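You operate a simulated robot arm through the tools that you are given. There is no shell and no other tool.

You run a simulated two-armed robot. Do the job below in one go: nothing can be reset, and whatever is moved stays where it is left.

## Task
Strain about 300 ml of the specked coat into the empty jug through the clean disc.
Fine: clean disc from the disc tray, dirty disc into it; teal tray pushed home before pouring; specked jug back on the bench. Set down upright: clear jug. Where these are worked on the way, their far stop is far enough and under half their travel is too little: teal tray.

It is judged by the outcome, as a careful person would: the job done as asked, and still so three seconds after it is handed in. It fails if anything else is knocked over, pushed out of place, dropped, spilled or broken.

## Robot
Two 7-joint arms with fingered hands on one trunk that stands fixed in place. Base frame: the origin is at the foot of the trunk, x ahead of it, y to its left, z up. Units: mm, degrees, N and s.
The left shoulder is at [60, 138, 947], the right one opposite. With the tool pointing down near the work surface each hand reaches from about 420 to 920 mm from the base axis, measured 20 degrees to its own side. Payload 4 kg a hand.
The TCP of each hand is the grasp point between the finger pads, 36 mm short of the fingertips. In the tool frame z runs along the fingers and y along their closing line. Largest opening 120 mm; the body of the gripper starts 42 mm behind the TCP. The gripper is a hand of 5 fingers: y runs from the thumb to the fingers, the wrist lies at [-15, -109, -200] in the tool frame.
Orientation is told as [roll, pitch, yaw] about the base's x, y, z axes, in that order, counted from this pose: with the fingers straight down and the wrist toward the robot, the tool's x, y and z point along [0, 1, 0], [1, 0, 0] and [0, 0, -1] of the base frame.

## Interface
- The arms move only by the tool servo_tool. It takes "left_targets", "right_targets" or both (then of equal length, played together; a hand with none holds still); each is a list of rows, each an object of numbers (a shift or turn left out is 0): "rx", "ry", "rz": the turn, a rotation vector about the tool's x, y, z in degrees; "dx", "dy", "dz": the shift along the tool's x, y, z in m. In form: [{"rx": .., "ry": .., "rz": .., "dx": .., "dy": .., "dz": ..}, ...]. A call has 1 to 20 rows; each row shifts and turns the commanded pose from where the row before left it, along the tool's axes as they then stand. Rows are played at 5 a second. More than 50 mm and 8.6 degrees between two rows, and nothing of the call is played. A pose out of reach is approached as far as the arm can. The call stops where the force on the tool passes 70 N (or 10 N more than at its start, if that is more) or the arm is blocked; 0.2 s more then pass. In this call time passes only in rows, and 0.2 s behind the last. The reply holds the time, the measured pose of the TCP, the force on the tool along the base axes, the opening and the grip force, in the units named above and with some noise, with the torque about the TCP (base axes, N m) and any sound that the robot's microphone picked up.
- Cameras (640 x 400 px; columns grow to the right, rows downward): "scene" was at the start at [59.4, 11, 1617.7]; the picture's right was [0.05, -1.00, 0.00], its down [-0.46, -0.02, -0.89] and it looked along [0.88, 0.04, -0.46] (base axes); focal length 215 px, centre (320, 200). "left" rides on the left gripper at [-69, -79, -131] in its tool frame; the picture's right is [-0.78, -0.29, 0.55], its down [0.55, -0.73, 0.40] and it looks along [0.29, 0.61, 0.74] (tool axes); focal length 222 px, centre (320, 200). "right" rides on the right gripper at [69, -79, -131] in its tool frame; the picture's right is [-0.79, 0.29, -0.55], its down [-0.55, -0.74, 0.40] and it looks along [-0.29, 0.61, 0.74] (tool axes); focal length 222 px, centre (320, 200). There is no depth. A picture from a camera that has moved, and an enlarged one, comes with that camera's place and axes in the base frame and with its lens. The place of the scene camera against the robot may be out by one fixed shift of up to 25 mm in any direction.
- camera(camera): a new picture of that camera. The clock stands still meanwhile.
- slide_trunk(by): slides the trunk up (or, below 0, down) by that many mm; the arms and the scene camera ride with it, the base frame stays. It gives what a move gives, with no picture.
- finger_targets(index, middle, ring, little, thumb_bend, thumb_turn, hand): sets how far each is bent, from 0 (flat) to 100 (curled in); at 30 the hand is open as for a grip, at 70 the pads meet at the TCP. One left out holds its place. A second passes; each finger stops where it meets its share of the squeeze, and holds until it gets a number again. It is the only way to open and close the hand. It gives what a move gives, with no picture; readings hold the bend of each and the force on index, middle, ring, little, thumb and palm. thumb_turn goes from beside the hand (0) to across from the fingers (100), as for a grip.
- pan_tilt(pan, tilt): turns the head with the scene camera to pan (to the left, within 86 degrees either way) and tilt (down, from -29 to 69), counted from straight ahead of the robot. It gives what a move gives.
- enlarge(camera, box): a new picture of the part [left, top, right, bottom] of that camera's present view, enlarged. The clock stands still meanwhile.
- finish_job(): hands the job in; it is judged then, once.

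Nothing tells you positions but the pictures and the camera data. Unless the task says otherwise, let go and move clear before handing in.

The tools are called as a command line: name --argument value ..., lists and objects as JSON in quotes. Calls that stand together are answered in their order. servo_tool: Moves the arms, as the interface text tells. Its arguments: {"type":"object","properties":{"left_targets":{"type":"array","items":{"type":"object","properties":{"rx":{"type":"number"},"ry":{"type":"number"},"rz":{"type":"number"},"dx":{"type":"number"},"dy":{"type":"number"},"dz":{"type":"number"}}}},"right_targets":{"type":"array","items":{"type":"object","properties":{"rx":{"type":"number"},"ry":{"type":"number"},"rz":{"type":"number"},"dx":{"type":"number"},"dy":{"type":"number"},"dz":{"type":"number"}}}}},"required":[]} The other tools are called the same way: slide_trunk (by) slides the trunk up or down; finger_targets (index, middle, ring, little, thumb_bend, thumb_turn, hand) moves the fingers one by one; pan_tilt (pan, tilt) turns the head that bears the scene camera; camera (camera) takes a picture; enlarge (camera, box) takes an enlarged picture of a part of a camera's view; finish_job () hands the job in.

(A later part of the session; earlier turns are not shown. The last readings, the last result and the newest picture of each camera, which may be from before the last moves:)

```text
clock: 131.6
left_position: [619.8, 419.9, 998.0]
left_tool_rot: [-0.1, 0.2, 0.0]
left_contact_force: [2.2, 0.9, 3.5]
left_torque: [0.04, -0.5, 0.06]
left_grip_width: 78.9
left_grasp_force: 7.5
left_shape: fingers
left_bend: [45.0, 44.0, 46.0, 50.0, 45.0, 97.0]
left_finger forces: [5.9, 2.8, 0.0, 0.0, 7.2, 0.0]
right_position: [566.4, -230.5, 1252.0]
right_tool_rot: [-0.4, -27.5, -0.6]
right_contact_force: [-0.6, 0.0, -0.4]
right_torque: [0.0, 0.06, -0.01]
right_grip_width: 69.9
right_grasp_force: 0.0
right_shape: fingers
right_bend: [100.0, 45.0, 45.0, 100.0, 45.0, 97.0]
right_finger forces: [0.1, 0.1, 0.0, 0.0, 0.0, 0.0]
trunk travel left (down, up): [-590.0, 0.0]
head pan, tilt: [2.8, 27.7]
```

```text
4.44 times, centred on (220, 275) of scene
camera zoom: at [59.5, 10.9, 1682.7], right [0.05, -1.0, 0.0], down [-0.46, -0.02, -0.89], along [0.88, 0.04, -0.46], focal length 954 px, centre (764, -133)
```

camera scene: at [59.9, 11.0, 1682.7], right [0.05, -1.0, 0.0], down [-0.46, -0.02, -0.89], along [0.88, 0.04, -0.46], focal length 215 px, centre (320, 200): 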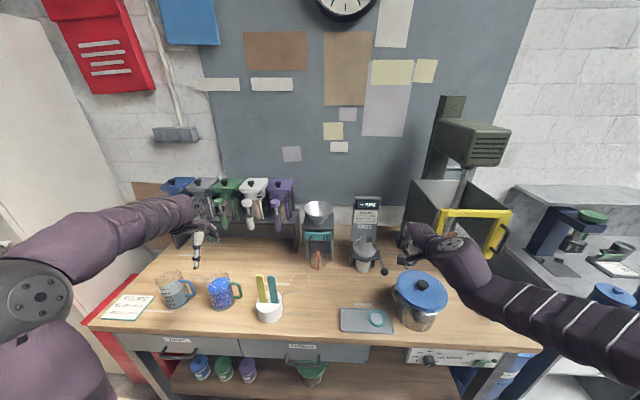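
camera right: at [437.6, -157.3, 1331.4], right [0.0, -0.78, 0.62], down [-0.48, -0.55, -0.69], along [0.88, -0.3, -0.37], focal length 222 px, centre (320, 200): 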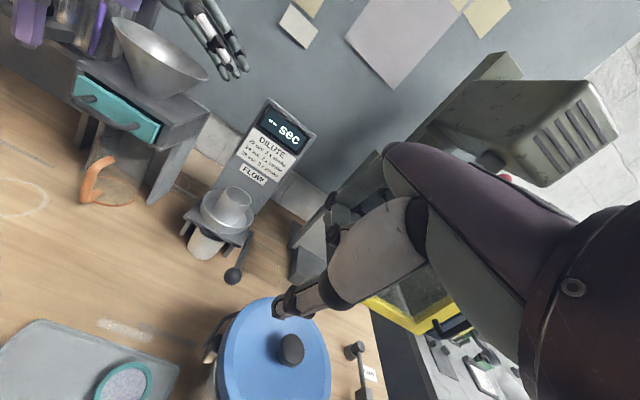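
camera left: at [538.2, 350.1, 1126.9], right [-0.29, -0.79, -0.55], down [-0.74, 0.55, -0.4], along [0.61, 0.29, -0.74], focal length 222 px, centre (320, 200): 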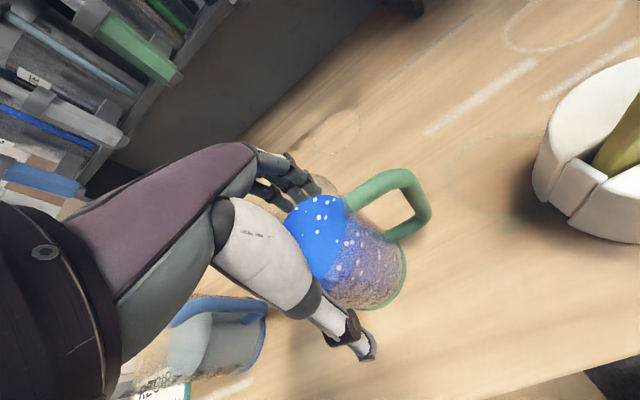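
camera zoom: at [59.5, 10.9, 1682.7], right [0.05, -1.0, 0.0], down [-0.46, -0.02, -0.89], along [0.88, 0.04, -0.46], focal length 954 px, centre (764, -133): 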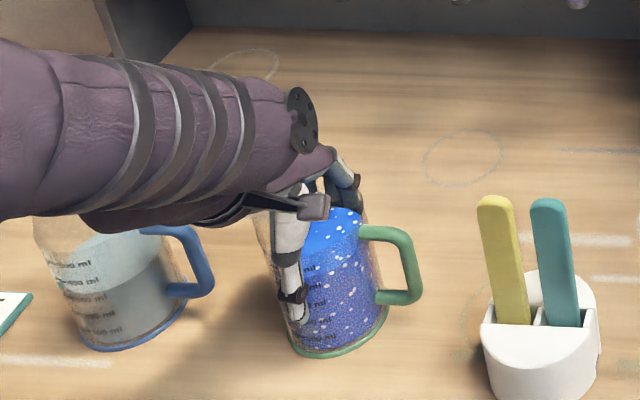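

Index, middle and thumb are in contact. I'll tighten the grip and bring the ring and little fingers in.

finger_targets --hand "left" --index 56 --middle 55 --ring 60 --little 66 --thumb_bend 57

enlarge --camera "left" --box '[240, 130, 448, 370]'

```text
clock: 132.6
left_position: [620.0, 420.9, 998.0]
left_tool_rot: [-0.1, 0.1, 0.0]
left_contact_force: [4.0, 0.1, 7.7]
left_torque: [0.16, -0.83, 0.03]
left_grip_width: 71.4
left_grasp_force: 18.8
left_shape: fingers
left_bend: [47.0, 47.0, 56.0, 66.0, 52.0, 96.0]
left_finger forces: [8.4, 6.5, 4.5, 0.0, 19.2, 0.0]
right_position: [567.8, -230.6, 1251.6]
right_tool_rot: [-0.4, -27.5, -0.6]
right_contact_force: [-0.5, 0.0, 0.0]
right_torque: [0.03, -0.03, 0.01]
right_grip_width: 70.2
right_grasp_force: 0.0
right_shape: fingers
right_bend: [100.0, 45.0, 45.0, 100.0, 45.0, 97.0]
right_finger forces: [0.0, 0.1, 0.0, 0.1, 0.0, 0.0]
trunk travel left (down, up): [-590.0, 0.0]
head pan, tilt: [2.8, 27.7]
```

```text
1.67 times, centred on (344, 250) of left
camera zoom: at [538.6, 350.5, 1129.8], right [-0.29, -0.79, -0.55], down [-0.74, 0.55, -0.4], along [0.61, 0.29, -0.74], focal length 370 px, centre (280, 117)
```

zoom: 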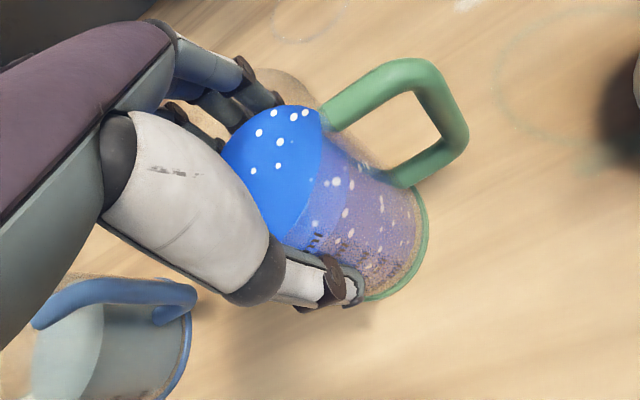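

finger_targets --hand "left" --index 63 --middle 62 --ring 68 --little 70 --thumb_bend 64

servo_tool --left_targets '[{"dz": -0.004}, {"dz": -0.006}]'

camera --camera "left"

enlarge --camera "scene" --box '[160, 230, 280, 320]'

```text
clock: 133.6
left_position: [620.1, 421.2, 998.1]
left_tool_rot: [0.0, 0.1, 0.2]
left_contact_force: [2.4, 1.3, 6.8]
left_torque: [0.3, -0.69, 0.01]
left_grip_width: 70.3
left_grasp_force: 22.6
left_shape: fingers
left_bend: [46.0, 47.0, 56.0, 70.0, 55.0, 96.0]
left_finger forces: [8.3, 6.9, 6.7, 0.1, 23.3, 0.0]
right_position: [567.0, -231.3, 1252.2]
right_tool_rot: [-0.3, -27.5, -0.7]
right_contact_force: [0.2, 0.1, -0.5]
right_torque: [0.06, -0.02, 0.02]
right_grip_width: 70.1
right_grasp_force: 0.1
right_shape: fingers
right_bend: [100.0, 45.0, 45.0, 100.0, 45.0, 97.0]
right_finger forces: [0.0, 0.1, 0.0, 0.1, 0.0, 0.1]
trunk travel left (down, up): [-590.0, 0.0]
head pan, tilt: [2.8, 27.7]
```

```text
clock: 134.2
left_position: [618.8, 421.3, 1006.1]
left_tool_rot: [0.0, 0.4, 0.2]
left_contact_force: [-0.5, 0.2, -5.5]
left_torque: [0.07, 0.0, 0.0]
left_grip_width: 70.4
left_grasp_force: 21.5
left_shape: fingers
left_bend: [47.0, 48.0, 58.0, 70.0, 55.0, 95.0]
left_finger forces: [7.5, 5.7, 5.8, 0.1, 22.5, 0.1]
right_position: [565.2, -230.0, 1251.0]
right_tool_rot: [-0.4, -27.4, -0.6]
right_contact_force: [1.1, -0.1, 0.4]
right_torque: [0.02, -0.03, 0.0]
right_grip_width: 69.8
right_grasp_force: 0.2
right_shape: fingers
right_bend: [100.0, 45.0, 45.0, 100.0, 45.0, 97.0]
right_finger forces: [0.0, 0.0, 0.1, 0.0, 0.0, 0.0]
trunk travel left (down, up): [-590.0, 0.0]
head pan, tilt: [2.8, 27.7]
```

```text
taken
camera left: at [538.0, 351.0, 1138.0], right [-0.29, -0.79, -0.54], down [-0.74, 0.55, -0.39], along [0.61, 0.29, -0.74], focal length 222 px, centre (320, 200)
```

left: 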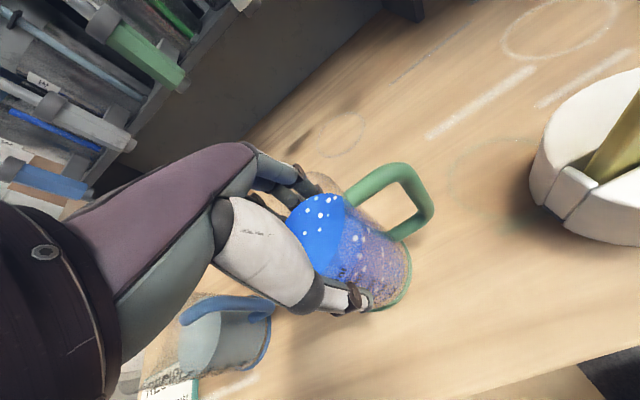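

```text
4.44 times, centred on (220, 275) of scene
camera zoom: at [59.6, 11.1, 1682.5], right [0.05, -1.0, 0.0], down [-0.46, -0.02, -0.89], along [0.88, 0.04, -0.46], focal length 954 px, centre (764, -133)
```

zoom: 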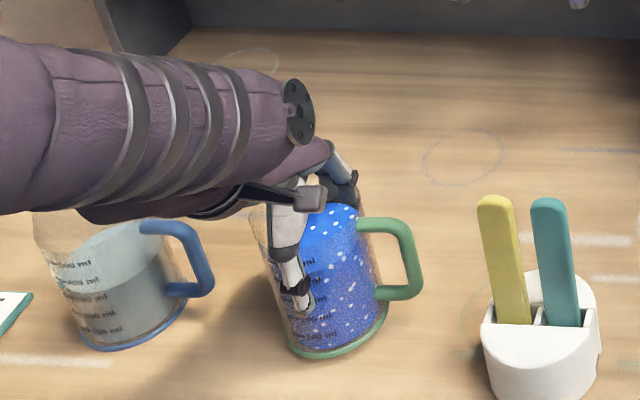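

The jug is lifted and its weight shows as 5.5 N. I'll raise slowly another 50 mm and check that it stays upright and isn't slipping.

servo_tool --left_targets '[{"dz": -0.01}, {"dz": -0.012}, {"dz": -0.014}, {"dz": -0.014}]'

camera --camera "left"

enlarge --camera "scene" --box '[150, 210, 290, 310]'

```text
clock: 135.2
left_position: [619.0, 421.2, 1058.4]
left_tool_rot: [0.0, 0.3, 0.2]
left_contact_force: [0.7, -0.9, -4.3]
left_torque: [0.1, 0.02, 0.02]
left_grip_width: 70.2
left_grasp_force: 20.9
left_shape: fingers
left_bend: [47.0, 48.0, 58.0, 70.0, 55.0, 95.0]
left_finger forces: [7.5, 5.9, 6.0, 0.0, 22.4, 0.0]
right_position: [566.7, -230.4, 1251.8]
right_tool_rot: [-0.3, -27.6, -0.6]
right_contact_force: [-0.1, 0.4, -0.8]
right_torque: [0.01, 0.02, -0.02]
right_grip_width: 70.2
right_grasp_force: 0.1
right_shape: fingers
right_bend: [100.0, 45.0, 45.0, 100.0, 45.0, 97.0]
right_finger forces: [0.0, 0.1, 0.0, 0.0, 0.1, 0.1]
trunk travel left (down, up): [-590.0, 0.0]
head pan, tilt: [2.8, 27.7]
```

```text
taken
camera left: at [538.1, 350.6, 1188.7], right [-0.29, -0.79, -0.55], down [-0.74, 0.55, -0.39], along [0.61, 0.29, -0.74], focal length 222 px, centre (320, 200)
```

left: 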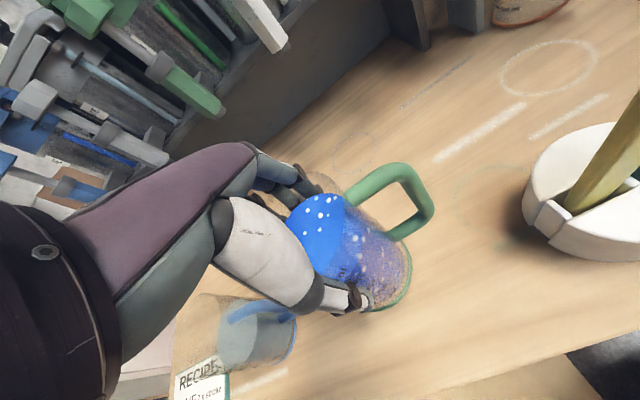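

```text
4.00 times, centred on (220, 260) of scene
camera zoom: at [59.7, 11.2, 1682.6], right [0.05, -1.0, 0.0], down [-0.46, -0.02, -0.89], along [0.88, 0.04, -0.46], focal length 859 px, centre (720, -40)
```

zoom: 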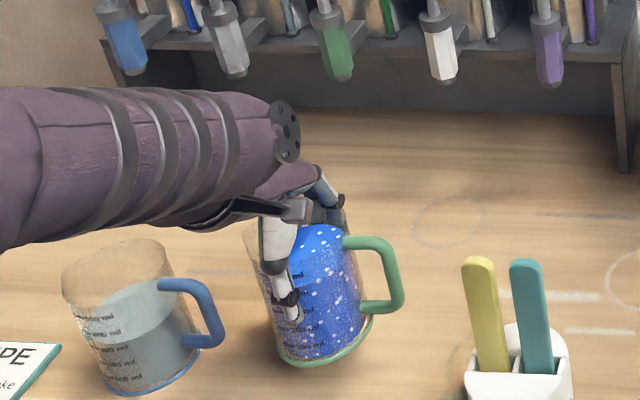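

The grip is stable, and the paddle tops are at z≈1112. I'll raise the jug to TCP z≈1290 and carry it smoothly across, above the paddles.

servo_tool --left_targets '[{"dz": -0.015}, {"dz": -0.022}, {"dz": -0.025}, {"dz": -0.025}, {"dz": -0.025}, {"dz": -0.025}, {"dz": -0.025}, {"dz": -0.025}, {"dz": -0.022}, {"dz": -0.015}, {"dz": -0.008}]'

servo_tool --left_targets '[{"dx": -0.012}, {"dx": -0.02}, {"dx": -0.026, "dy": 0.003}, {"dx": -0.028, "dy": 0.004}, {"dx": -0.028, "dy": 0.004}, {"dx": -0.028, "dy": 0.004}, {"dx": -0.028, "dy": 0.004}, {"dx": -0.028, "dy": 0.004}, {"dx": -0.028, "dy": 0.004}, {"dx": -0.028, "dy": 0.004}, {"dx": -0.028, "dy": 0.004}, {"dx": -0.028, "dy": 0.004}, {"dx": -0.028, "dy": 0.004}, {"dx": -0.028, "dy": 0.004}, {"dx": -0.028, "dy": 0.004}, {"dx": -0.028, "dy": 0.004}, {"dx": -0.026, "dy": 0.004}, {"dx": -0.02, "dy": 0.004}, {"dx": -0.012, "dy": 0.003}]'

camera --camera "left"

camera --camera "right"

camera --camera "scene"

```text
clock: 137.6
left_position: [621.2, 420.8, 1290.3]
left_tool_rot: [0.0, 0.3, 0.2]
left_contact_force: [-0.4, -1.1, -4.3]
left_torque: [0.09, 0.0, 0.01]
left_grip_width: 69.9
left_grasp_force: 20.0
left_shape: fingers
left_bend: [47.0, 48.0, 58.0, 70.0, 55.0, 95.0]
left_finger forces: [7.6, 6.1, 6.0, 0.0, 21.6, 0.0]
right_position: [566.5, -230.7, 1251.2]
right_tool_rot: [-0.3, -27.5, -0.6]
right_contact_force: [-1.5, -0.5, 0.4]
right_torque: [-0.01, -0.03, -0.02]
right_grip_width: 69.9
right_grasp_force: 0.0
right_shape: fingers
right_bend: [100.0, 45.0, 45.0, 100.0, 45.0, 97.0]
right_finger forces: [0.0, 0.0, 0.0, 0.0, 0.1, 0.1]
trunk travel left (down, up): [-590.0, 0.0]
head pan, tilt: [2.8, 27.7]
```

```text
clock: 141.6
left_position: [688.7, -57.6, 1288.3]
left_tool_rot: [0.0, 0.2, 0.1]
left_contact_force: [0.7, 0.5, -6.1]
left_torque: [0.06, -0.01, 0.01]
left_grip_width: 69.7
left_grasp_force: 20.8
left_shape: fingers
left_bend: [47.0, 48.0, 58.0, 70.0, 55.0, 95.0]
left_finger forces: [7.6, 6.2, 6.2, 0.0, 21.1, 0.1]
right_position: [567.5, -230.5, 1250.6]
right_tool_rot: [-0.3, -27.4, -0.5]
right_contact_force: [-0.5, 0.3, -0.3]
right_torque: [0.0, 0.01, 0.02]
right_grip_width: 70.0
right_grasp_force: 0.1
right_shape: fingers
right_bend: [100.0, 45.0, 45.0, 100.0, 45.0, 97.0]
right_finger forces: [0.0, 0.0, 0.1, 0.1, 0.1, 0.0]
trunk travel left (down, up): [-590.0, 0.0]
head pan, tilt: [2.8, 27.7]
```

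```text
taken
camera left: at [607.4, -129.9, 1420.2], right [-0.29, -0.79, -0.55], down [-0.74, 0.55, -0.39], along [0.61, 0.29, -0.74], focal length 222 px, centre (320, 200)
```

left: 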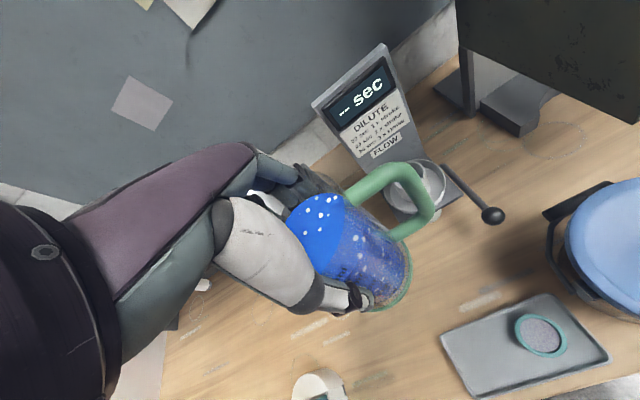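

```text
taken
camera right: at [437.9, -158.1, 1331.2], right [0.0, -0.78, 0.62], down [-0.48, -0.55, -0.69], along [0.88, -0.3, -0.37], focal length 222 px, centre (320, 200)
```

right: 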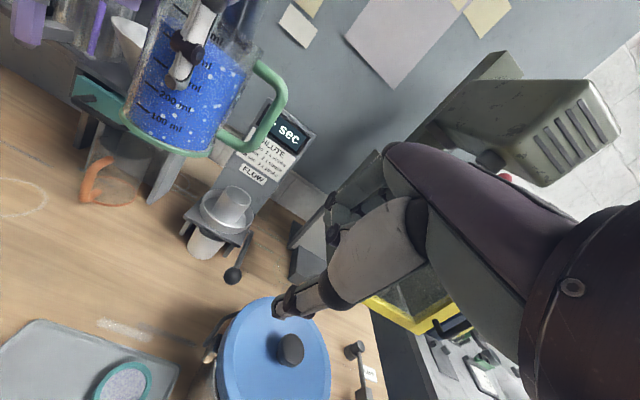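

```text
taken
camera scene: at [60.1, 10.4, 1682.6], right [0.05, -1.0, 0.0], down [-0.46, -0.02, -0.89], along [0.88, 0.04, -0.46], focal length 215 px, centre (320, 200)
```

scene: 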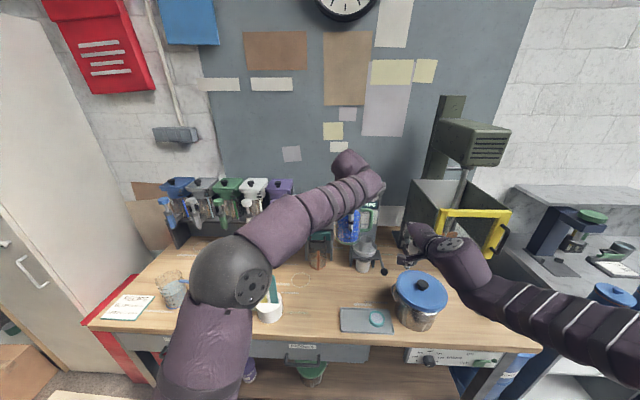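

The jug is level in hand and its scale faces the right camera. I'll read the current level and the receiving jug.

enlarge --camera "right" --box '[90, 0, 298, 160]'

enlarge --camera "right" --box '[60, 120, 188, 220]'

```text
2.50 times, centred on (194, 80) of right
camera zoom: at [437.9, -158.1, 1331.2], right [0.0, -0.78, 0.62], down [-0.48, -0.55, -0.69], along [0.88, -0.3, -0.37], focal length 555 px, centre (635, 500)
```

zoom: 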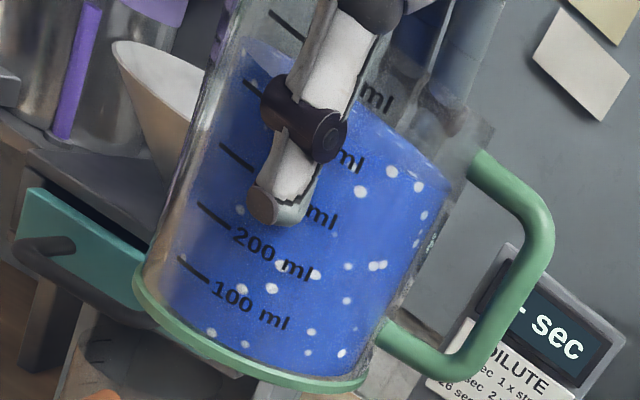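

```text
4.00 times, centred on (124, 170) of right
camera zoom: at [437.9, -158.1, 1331.2], right [0.0, -0.78, 0.62], down [-0.48, -0.55, -0.69], along [0.88, -0.3, -0.37], focal length 888 px, centre (1104, 320)
```

zoom: 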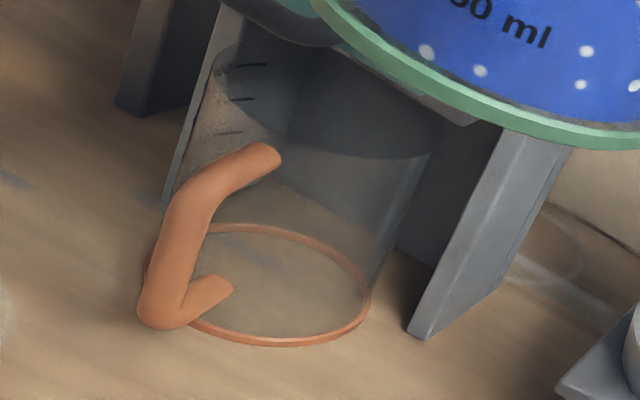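

The specked jug reads about 450 ml and the receiving jug is empty. I'll tilt to 20°, still below the spill angle, and approach the funnel with the lip held back.

servo_tool --left_targets '[{"ry": -4}, {"ry": -5}, {"ry": -6}, {"ry": -5}, {"dx": 0.0017, "dy": 0.0222, "dz": 0.0032}, {"dx": 0.0017, "dy": 0.0222, "dz": 0.0032}, {"dx": 0.0017, "dy": 0.0222, "dz": 0.0032}, {"dx": 0.0017, "dy": 0.0222, "dz": 0.0032}, {"dx": 0.0017, "dy": 0.0222, "dz": 0.0032}]'

camera --camera "right"

camera --camera "left"

```text
clock: 143.6
left_position: [799.3, -56.5, 1269.2]
left_tool_rot: [-20.0, 0.3, 0.0]
left_contact_force: [0.6, 0.2, -4.5]
left_torque: [0.14, -0.02, 0.02]
left_grip_width: 69.8
left_grasp_force: 21.2
left_shape: fingers
left_bend: [47.0, 49.0, 58.0, 70.0, 55.0, 95.0]
left_finger forces: [7.7, 6.3, 6.5, 0.0, 20.7, 0.1]
right_position: [567.1, -231.4, 1251.0]
right_tool_rot: [-0.2, -27.4, -0.6]
right_contact_force: [0.1, -0.1, -0.1]
right_torque: [0.02, 0.02, -0.01]
right_grip_width: 69.9
right_grasp_force: 0.0
right_shape: fingers
right_bend: [100.0, 45.0, 45.0, 100.0, 45.0, 97.0]
right_finger forces: [0.0, 0.0, 0.0, 0.1, 0.1, 0.0]
trunk travel left (down, up): [-590.0, 0.0]
head pan, tilt: [2.8, 27.7]
```

```text
taken
camera right: at [439.3, -158.2, 1330.6], right [0.0, -0.78, 0.62], down [-0.48, -0.55, -0.69], along [0.88, -0.3, -0.37], focal length 222 px, centre (320, 200)
```

right: 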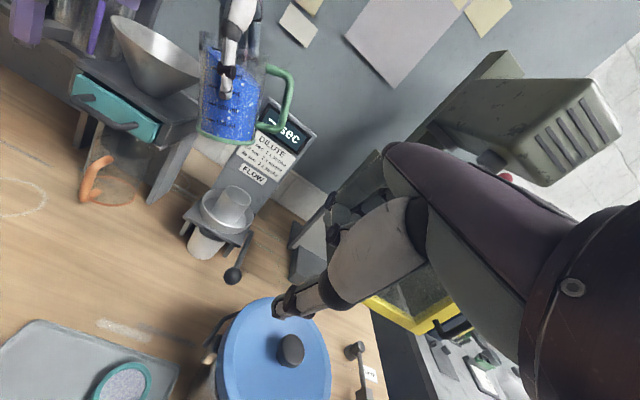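

```text
taken
camera left: at [719.4, -77.6, 1415.9], right [-0.29, -0.92, -0.25], down [-0.74, 0.38, -0.56], along [0.61, 0.02, -0.79], focal length 222 px, centre (320, 200)
```

left: 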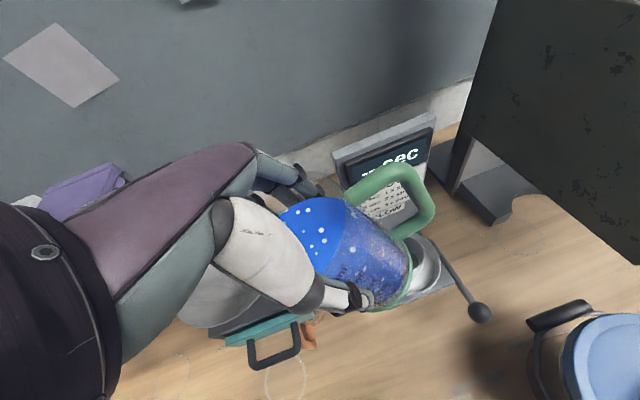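

enlarge --camera "right" --box '[50, 0, 258, 150]'

enlarge --camera "left" --box '[160, 260, 352, 380]'

```text
2.67 times, centred on (154, 75) of right
camera zoom: at [439.3, -158.2, 1330.6], right [0.0, -0.78, 0.62], down [-0.48, -0.55, -0.69], along [0.88, -0.3, -0.37], focal length 592 px, centre (763, 533)
```

zoom: 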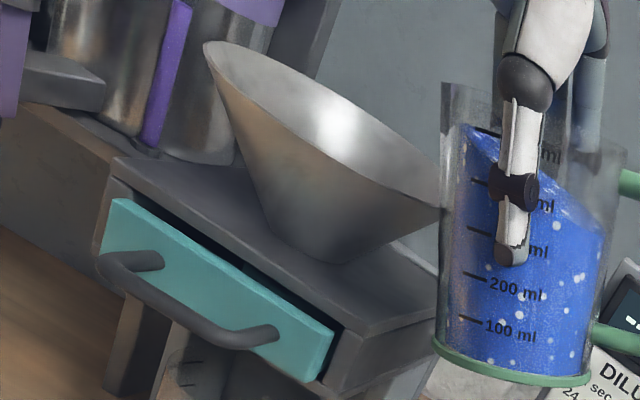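

```text
3.33 times, centred on (256, 320) of left
camera zoom: at [719.4, -77.6, 1415.9], right [-0.29, -0.92, -0.25], down [-0.74, 0.38, -0.56], along [0.61, 0.02, -0.79], focal length 740 px, centre (533, -200)
```

zoom: 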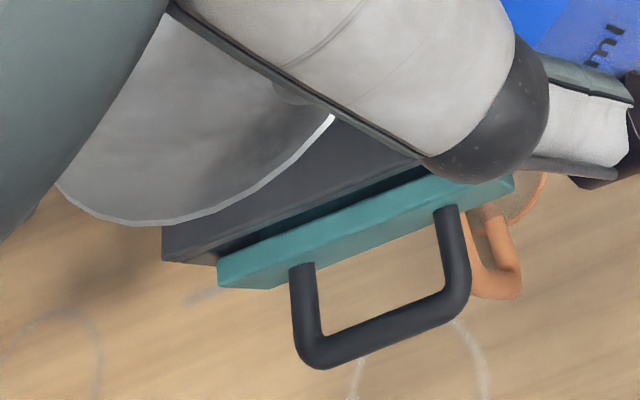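

Tray and funnel look right. I'll continue to 30° while moving in, and check.

servo_tool --left_targets '[{"ry": -2.5, "dx": 0.0031, "dy": 0.0033, "dz": -0.0016}, {"ry": -2.5, "dx": 0.0031, "dy": 0.0033, "dz": -0.0017}, {"ry": -2.5, "dx": 0.003, "dy": 0.0033, "dz": -0.0019}, {"ry": -2.5, "dx": 0.0029, "dy": 0.0033, "dz": -0.002}]'

enlarge --camera "right" --box '[50, 0, 258, 150]'

camera --camera "left"

```text
clock: 144.6
left_position: [811.6, -41.4, 1270.9]
left_tool_rot: [-30.1, 0.2, 0.1]
left_contact_force: [0.2, 0.4, -4.2]
left_torque: [0.19, 0.02, 0.02]
left_grip_width: 69.8
left_grasp_force: 20.6
left_shape: fingers
left_bend: [47.0, 49.0, 58.0, 70.0, 55.0, 95.0]
left_finger forces: [7.5, 6.4, 6.8, 0.0, 20.7, 0.0]
right_position: [567.5, -229.8, 1251.4]
right_tool_rot: [-0.2, -27.3, -0.6]
right_contact_force: [-0.6, 0.0, -0.3]
right_torque: [-0.02, -0.04, -0.03]
right_grip_width: 70.2
right_grasp_force: 0.1
right_shape: fingers
right_bend: [100.0, 45.0, 45.0, 100.0, 45.0, 97.0]
right_finger forces: [0.0, 0.1, 0.1, 0.0, 0.0, 0.1]
trunk travel left (down, up): [-590.0, 0.0]
head pan, tilt: [2.8, 27.7]
```

```text
2.67 times, centred on (154, 75) of right
camera zoom: at [437.9, -157.4, 1331.3], right [0.0, -0.78, 0.62], down [-0.48, -0.55, -0.69], along [0.88, -0.3, -0.37], focal length 592 px, centre (763, 533)
```

zoom: 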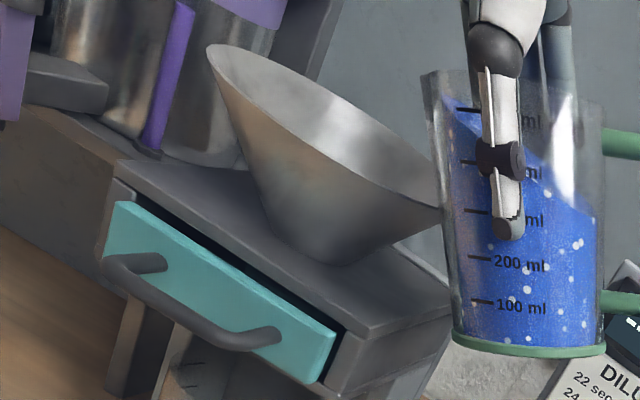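

```text
taken
camera left: at [731.2, -36.5, 1420.5], right [-0.29, -0.95, -0.08], down [-0.74, 0.28, -0.62], along [0.61, -0.12, -0.78], focal length 222 px, centre (320, 200)
```

left: 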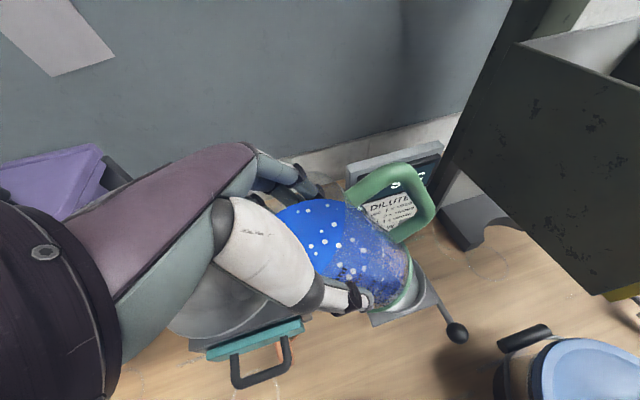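

servo_tool --left_targets '[{"ry": -2.5, "dx": 0.0026, "dy": 0.0026, "dz": -0.0026}, {"ry": -2.5, "dx": 0.0026, "dy": 0.0026, "dz": -0.0027}, {"ry": -2.5, "dx": 0.0025, "dy": 0.0026, "dz": -0.0027}, {"ry": -2.5, "dx": 0.0024, "dy": 0.0026, "dz": -0.0028}]'

enlarge --camera "right" --box '[50, 0, 258, 150]'

camera --camera "left"

```text
clock: 145.6
left_position: [822.5, -26.7, 1274.8]
left_tool_rot: [-40.0, 0.2, 0.3]
left_contact_force: [0.1, -0.2, -4.9]
left_torque: [0.18, 0.01, -0.02]
left_grip_width: 69.9
left_grasp_force: 20.9
left_shape: fingers
left_bend: [47.0, 49.0, 58.0, 70.0, 55.0, 95.0]
left_finger forces: [7.5, 6.6, 6.9, 0.0, 20.8, 0.1]
right_position: [567.1, -231.1, 1251.2]
right_tool_rot: [-0.3, -27.4, -0.7]
right_contact_force: [-0.2, -0.1, 0.6]
right_torque: [-0.01, 0.03, -0.01]
right_grip_width: 70.1
right_grasp_force: 0.0
right_shape: fingers
right_bend: [100.0, 45.0, 45.0, 100.0, 45.0, 97.0]
right_finger forces: [0.0, 0.0, 0.1, 0.0, 0.0, 0.0]
trunk travel left (down, up): [-590.0, 0.0]
head pan, tilt: [2.8, 27.7]
```

```text
2.67 times, centred on (154, 75) of right
camera zoom: at [437.9, -157.5, 1331.2], right [0.0, -0.78, 0.62], down [-0.48, -0.55, -0.69], along [0.88, -0.3, -0.37], focal length 592 px, centre (763, 533)
```

zoom: 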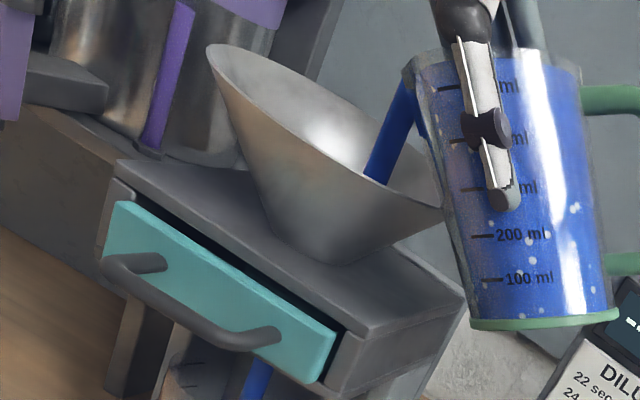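

```text
taken
camera left: at [741.5, 3.1, 1420.7], right [-0.29, -0.95, 0.09], down [-0.74, 0.16, -0.65], along [0.61, -0.25, -0.75], focal length 222 px, centre (320, 200)
```

left: 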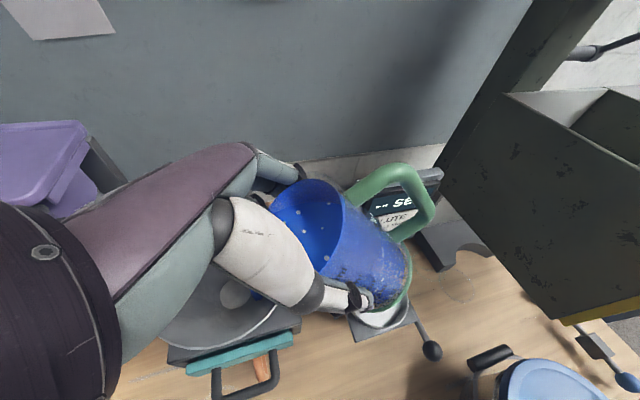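

The stream has started and falls cleanly into the funnel, and blue is already running through below. I'll tilt on slowly, keeping the lip over the funnel.

servo_tool --left_targets '[{"ry": -2, "dx": 0.0005, "dz": -0.0016}, {"ry": -2, "dx": 0.0005, "dz": -0.0016}, {"ry": -2, "dx": 0.0004, "dz": -0.0016}, {"ry": -2, "dx": 0.0003, "dz": -0.0016}]'

enlarge --camera "right" --box '[50, 0, 258, 150]'

enlarge --camera "right" --box '[60, 120, 188, 220]'

```text
clock: 146.6
left_position: [822.6, -22.2, 1279.8]
left_tool_rot: [-48.0, 0.2, 0.1]
left_contact_force: [0.2, 0.0, -5.1]
left_torque: [0.18, 0.01, 0.03]
left_grip_width: 69.7
left_grasp_force: 20.9
left_shape: fingers
left_bend: [47.0, 49.0, 58.0, 70.0, 55.0, 95.0]
left_finger forces: [7.7, 6.5, 7.0, 0.0, 20.9, 0.0]
right_position: [566.6, -231.0, 1251.0]
right_tool_rot: [-0.4, -27.4, -0.6]
right_contact_force: [0.4, 0.5, -0.2]
right_torque: [0.01, 0.02, 0.01]
right_grip_width: 70.3
right_grasp_force: 0.1
right_shape: fingers
right_bend: [100.0, 45.0, 45.0, 100.0, 45.0, 97.0]
right_finger forces: [0.0, 0.0, 0.1, 0.0, 0.0, 0.0]
trunk travel left (down, up): [-590.0, 0.0]
head pan, tilt: [2.8, 27.7]
```

```text
2.67 times, centred on (154, 75) of right
camera zoom: at [437.8, -157.6, 1331.3], right [0.0, -0.78, 0.62], down [-0.48, -0.55, -0.69], along [0.88, -0.3, -0.37], focal length 592 px, centre (763, 533)
```

zoom: 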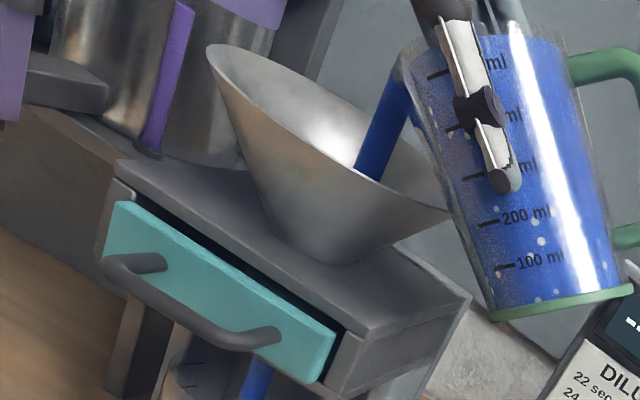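

```text
4.00 times, centred on (124, 170) of right
camera zoom: at [437.8, -157.6, 1331.3], right [0.0, -0.78, 0.62], down [-0.48, -0.55, -0.69], along [0.88, -0.3, -0.37], focal length 888 px, centre (1104, 320)
```

zoom: 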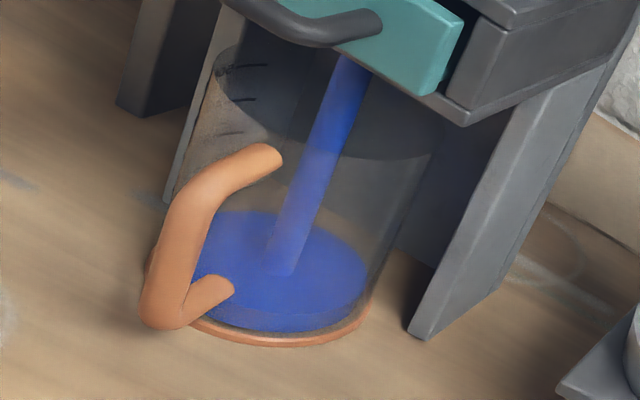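

The clean blue coat is collecting in the empty jug, with the specks held back. I'll keep tilting gently, in small steps with checks.

servo_tool --left_targets '[{"ry": -1, "dx": 0.0002, "dz": -0.001}, {"ry": -1, "dx": 0.0002, "dz": -0.001}, {"ry": -1, "dx": 0.0002, "dz": -0.001}, {"ry": -1, "dx": 0.0002, "dz": -0.001}, {"ry": -1, "dx": 0.0002, "dz": -0.001}]'

enlarge --camera "right" --box '[50, 0, 258, 150]'

enlarge --camera "right" --box '[60, 120, 188, 220]'

```text
clock: 147.8
left_position: [821.9, -17.5, 1280.7]
left_tool_rot: [-53.1, 0.2, 0.2]
left_contact_force: [0.4, -0.3, -4.1]
left_torque: [0.19, 0.02, 0.01]
left_grip_width: 69.9
left_grasp_force: 20.6
left_shape: fingers
left_bend: [47.0, 49.0, 58.0, 70.0, 55.0, 95.0]
left_finger forces: [7.9, 6.5, 6.9, 0.0, 20.8, 0.1]
right_position: [566.3, -230.8, 1251.8]
right_tool_rot: [-0.4, -27.5, -0.6]
right_contact_force: [-0.5, 1.0, -0.3]
right_torque: [0.03, -0.04, 0.03]
right_grip_width: 69.9
right_grasp_force: 0.0
right_shape: fingers
right_bend: [100.0, 45.0, 45.0, 100.0, 45.0, 97.0]
right_finger forces: [0.0, 0.1, 0.0, 0.0, 0.0, 0.0]
trunk travel left (down, up): [-590.0, 0.0]
head pan, tilt: [2.8, 27.7]
```

```text
2.67 times, centred on (154, 75) of right
camera zoom: at [437.8, -157.6, 1331.3], right [0.0, -0.78, 0.62], down [-0.48, -0.55, -0.69], along [0.88, -0.3, -0.37], focal length 592 px, centre (763, 533)
```

zoom: 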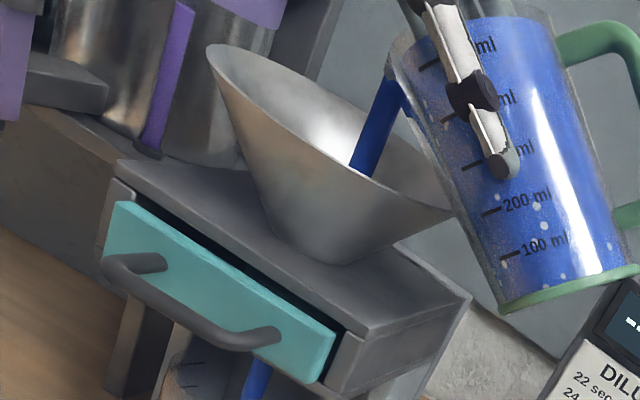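

```text
4.00 times, centred on (124, 170) of right
camera zoom: at [437.8, -157.6, 1331.3], right [0.0, -0.78, 0.62], down [-0.48, -0.55, -0.69], along [0.88, -0.3, -0.37], focal length 888 px, centre (1104, 320)
```

zoom: 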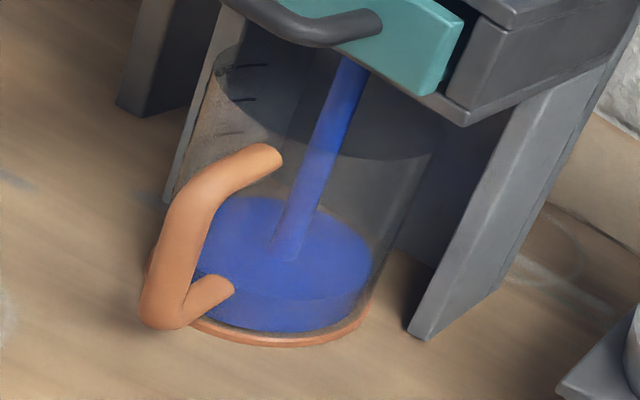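

About 100 ml so far, rising roughly 50 ml per second. I'll continue slowly.

servo_tool --left_targets '[{"ry": -0.7, "dz": -0.0006}, {"ry": -0.7, "dz": -0.0006}, {"ry": -0.7, "dz": -0.0006}, {"ry": -0.7, "dz": -0.0006}, {"ry": -0.7, "dz": -0.0006}, {"ry": -0.7, "dz": -0.0006}, {"ry": -0.7, "dz": -0.0006}]'

enlarge --camera "right" --box '[50, 0, 258, 150]'

enlarge --camera "right" --box '[60, 120, 188, 220]'

```text
clock: 149.4
left_position: [822.0, -13.8, 1284.3]
left_tool_rot: [-57.8, 0.3, 0.1]
left_contact_force: [0.2, -0.7, -3.1]
left_torque: [0.19, 0.03, 0.03]
left_grip_width: 69.7
left_grasp_force: 20.8
left_shape: fingers
left_bend: [47.0, 49.0, 58.0, 70.0, 55.0, 95.0]
left_finger forces: [7.7, 6.4, 6.7, 0.0, 20.8, 0.0]
right_position: [566.8, -230.4, 1252.0]
right_tool_rot: [-0.2, -27.5, -0.6]
right_contact_force: [0.0, -0.4, 0.6]
right_torque: [0.0, 0.0, 0.03]
right_grip_width: 69.9
right_grasp_force: 0.0
right_shape: fingers
right_bend: [100.0, 45.0, 45.0, 100.0, 45.0, 97.0]
right_finger forces: [0.0, 0.0, 0.0, 0.1, 0.0, 0.0]
trunk travel left (down, up): [-590.0, 0.0]
head pan, tilt: [2.8, 27.7]
```

```text
2.67 times, centred on (154, 75) of right
camera zoom: at [437.7, -157.6, 1331.3], right [0.0, -0.78, 0.62], down [-0.48, -0.55, -0.69], along [0.88, -0.3, -0.37], focal length 592 px, centre (763, 533)
```

zoom: 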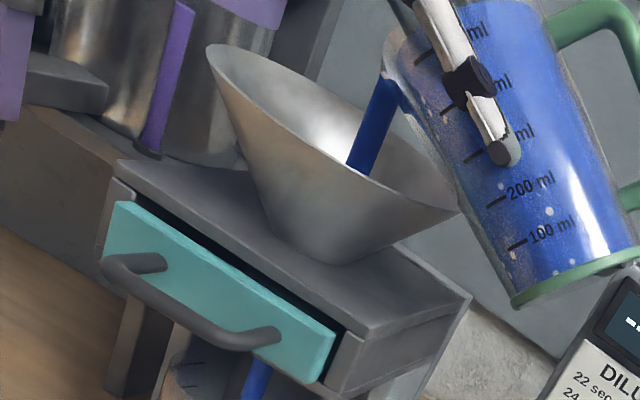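

```text
4.00 times, centred on (124, 170) of right
camera zoom: at [437.7, -157.6, 1331.3], right [0.0, -0.78, 0.62], down [-0.48, -0.55, -0.69], along [0.88, -0.3, -0.37], focal length 888 px, centre (1104, 320)
```

zoom: 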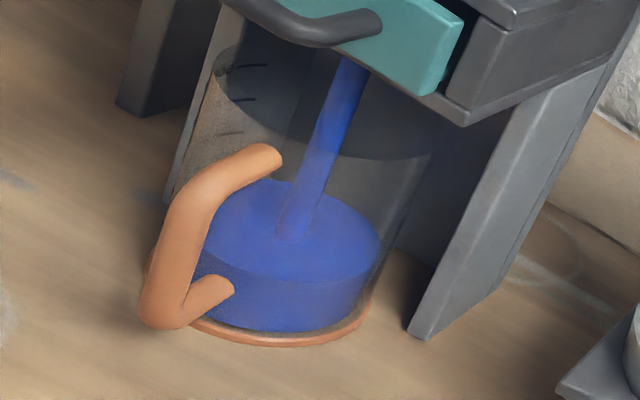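

enlarge --camera "scene" --box '[285, 220, 365, 280]'

enlarge --camera "right" --box '[76, 124, 156, 204]'

```text
6.67 times, centred on (325, 250) of scene
camera zoom: at [59.9, 11.0, 1682.7], right [0.05, -1.0, 0.0], down [-0.46, -0.02, -0.89], along [0.88, 0.04, -0.46], focal length 1432 px, centre (287, -133)
```

zoom: 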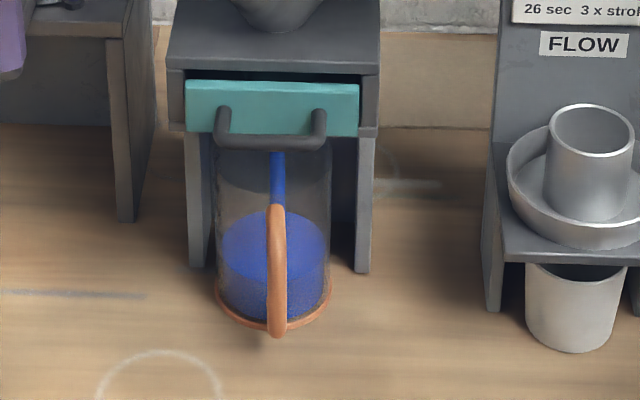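

```text
5.00 times, centred on (116, 164) of right
camera zoom: at [437.7, -157.6, 1331.3], right [0.0, -0.78, 0.62], down [-0.48, -0.55, -0.69], along [0.88, -0.3, -0.37], focal length 1111 px, centre (1340, 380)
```

zoom: 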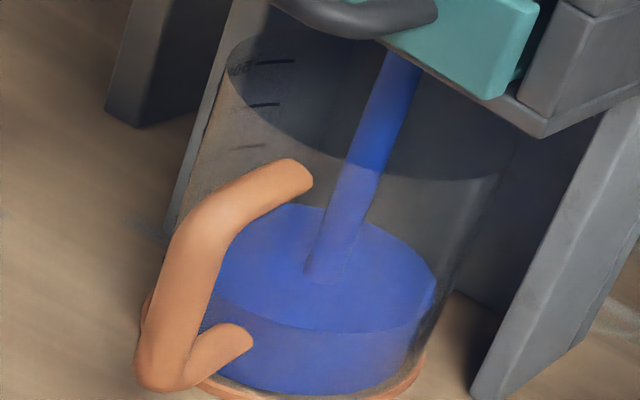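

By the side view it is roughly 145 ml now. I'll continue at the same gentle rate.

servo_tool --left_targets '[{"ry": -0.7, "dz": -0.0006}, {"ry": -0.7, "dz": -0.0006}, {"ry": -0.7, "dz": -0.0006}, {"ry": -0.7, "dz": -0.0006}, {"ry": -0.7, "dz": -0.0006}, {"ry": -0.5, "dz": -0.0005}]'

enlarge --camera "scene" --box '[285, 220, 365, 280]'

enlarge --camera "right" --box '[60, 120, 188, 220]'

enlarge --camera "right" --box '[50, 0, 258, 150]'

```text
clock: 150.8
left_position: [821.7, -11.5, 1285.4]
left_tool_rot: [-62.0, 0.2, 0.1]
left_contact_force: [0.0, 0.1, -3.0]
left_torque: [0.12, 0.02, 0.02]
left_grip_width: 69.9
left_grasp_force: 21.1
left_shape: fingers
left_bend: [47.0, 49.0, 58.0, 70.0, 55.0, 95.0]
left_finger forces: [7.8, 6.4, 6.7, 0.0, 20.8, 0.0]
right_position: [567.3, -230.7, 1250.5]
right_tool_rot: [-0.3, -27.5, -0.7]
right_contact_force: [-0.2, 0.3, -0.4]
right_torque: [-0.01, -0.01, -0.01]
right_grip_width: 70.2
right_grasp_force: 0.1
right_shape: fingers
right_bend: [100.0, 45.0, 45.0, 100.0, 45.0, 97.0]
right_finger forces: [0.0, 0.0, 0.1, 0.1, 0.1, 0.0]
trunk travel left (down, up): [-590.0, 0.0]
head pan, tilt: [2.8, 27.7]
```

```text
6.67 times, centred on (325, 250) of scene
camera zoom: at [59.9, 11.0, 1682.7], right [0.05, -1.0, 0.0], down [-0.46, -0.02, -0.89], along [0.88, 0.04, -0.46], focal length 1432 px, centre (287, -133)
```

zoom: 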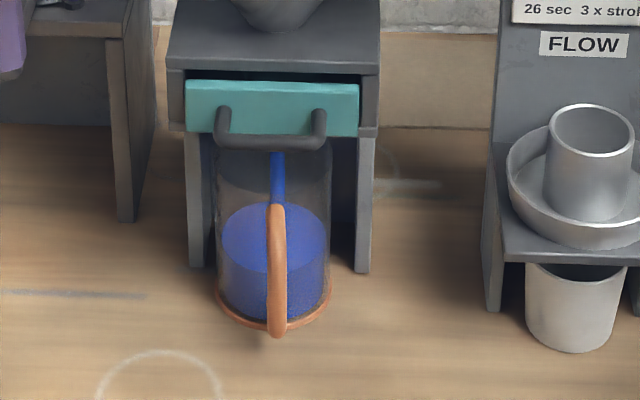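

```text
4.00 times, centred on (124, 170) of right
camera zoom: at [437.7, -157.7, 1331.3], right [0.0, -0.78, 0.62], down [-0.48, -0.55, -0.69], along [0.88, -0.3, -0.37], focal length 888 px, centre (1104, 320)
```

zoom: 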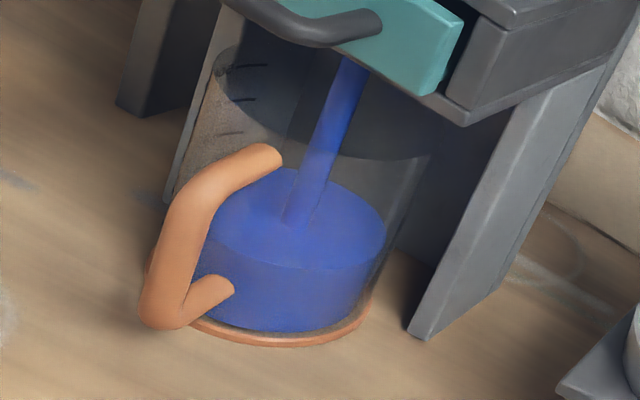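

```text
2.67 times, centred on (154, 75) of right
camera zoom: at [437.7, -157.7, 1331.3], right [0.0, -0.78, 0.62], down [-0.48, -0.55, -0.69], along [0.88, -0.3, -0.37], focal length 592 px, centre (763, 533)
```

zoom: 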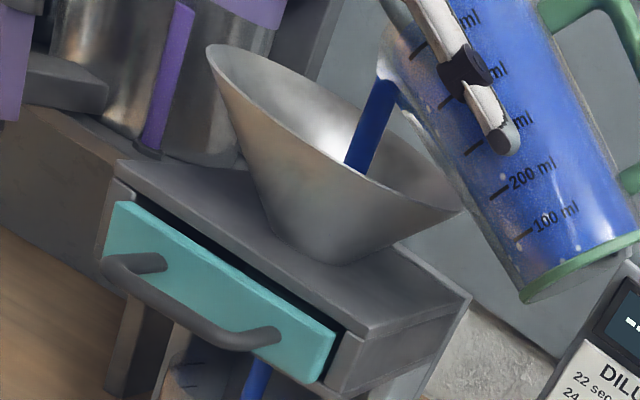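

About 180 ml now. I'll continue.

servo_tool --left_targets '[{"ry": -0.8, "dz": -0.0005}, {"ry": -0.8, "dz": -0.0005}, {"ry": -0.8, "dz": -0.0005}, {"ry": -0.8, "dz": -0.0005}, {"ry": -0.4}, {"ry": -0.2}, {"ry": 0}]'

enlarge --camera "scene" --box '[285, 220, 365, 280]'

enlarge --camera "right" --box '[60, 120, 188, 220]'

enlarge --camera "right" --box '[50, 0, 258, 150]'

```text
clock: 152.4
left_position: [822.3, -7.9, 1287.0]
left_tool_rot: [-65.7, 0.2, 0.0]
left_contact_force: [-0.2, 0.8, -2.9]
left_torque: [0.1, -0.02, -0.01]
left_grip_width: 69.8
left_grasp_force: 21.0
left_shape: fingers
left_bend: [47.0, 49.0, 58.0, 70.0, 55.0, 95.0]
left_finger forces: [7.8, 6.2, 6.6, 0.0, 20.9, 0.1]
right_position: [567.1, -230.5, 1250.9]
right_tool_rot: [-0.2, -27.6, -0.7]
right_contact_force: [-0.6, -1.2, -0.1]
right_torque: [0.03, 0.0, -0.01]
right_grip_width: 70.4
right_grasp_force: 0.0
right_shape: fingers
right_bend: [100.0, 45.0, 45.0, 100.0, 45.0, 97.0]
right_finger forces: [0.0, 0.0, 0.0, 0.0, 0.0, 0.0]
trunk travel left (down, up): [-590.0, 0.0]
head pan, tilt: [2.8, 27.7]
```

```text
6.67 times, centred on (325, 250) of scene
camera zoom: at [59.8, 10.9, 1682.7], right [0.05, -1.0, 0.0], down [-0.46, -0.02, -0.89], along [0.88, 0.04, -0.46], focal length 1432 px, centre (287, -133)
```

zoom: 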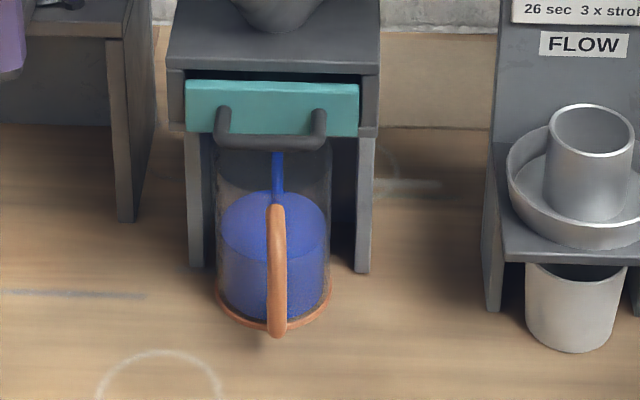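

```text
4.00 times, centred on (124, 170) of right
camera zoom: at [437.6, -157.7, 1331.3], right [0.0, -0.78, 0.62], down [-0.48, -0.55, -0.69], along [0.88, -0.3, -0.37], focal length 888 px, centre (1104, 320)
```

zoom: 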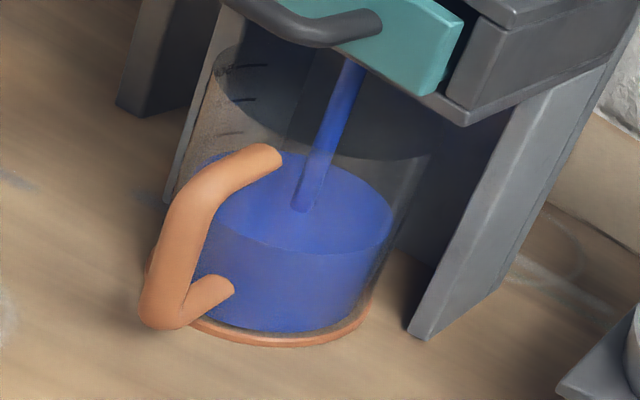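

```text
2.67 times, centred on (154, 75) of right
camera zoom: at [437.6, -157.7, 1331.3], right [0.0, -0.78, 0.62], down [-0.48, -0.55, -0.69], along [0.88, -0.3, -0.37], focal length 592 px, centre (763, 533)
```

zoom: 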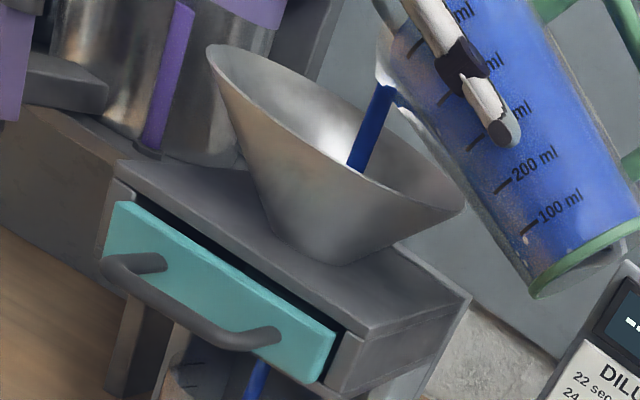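

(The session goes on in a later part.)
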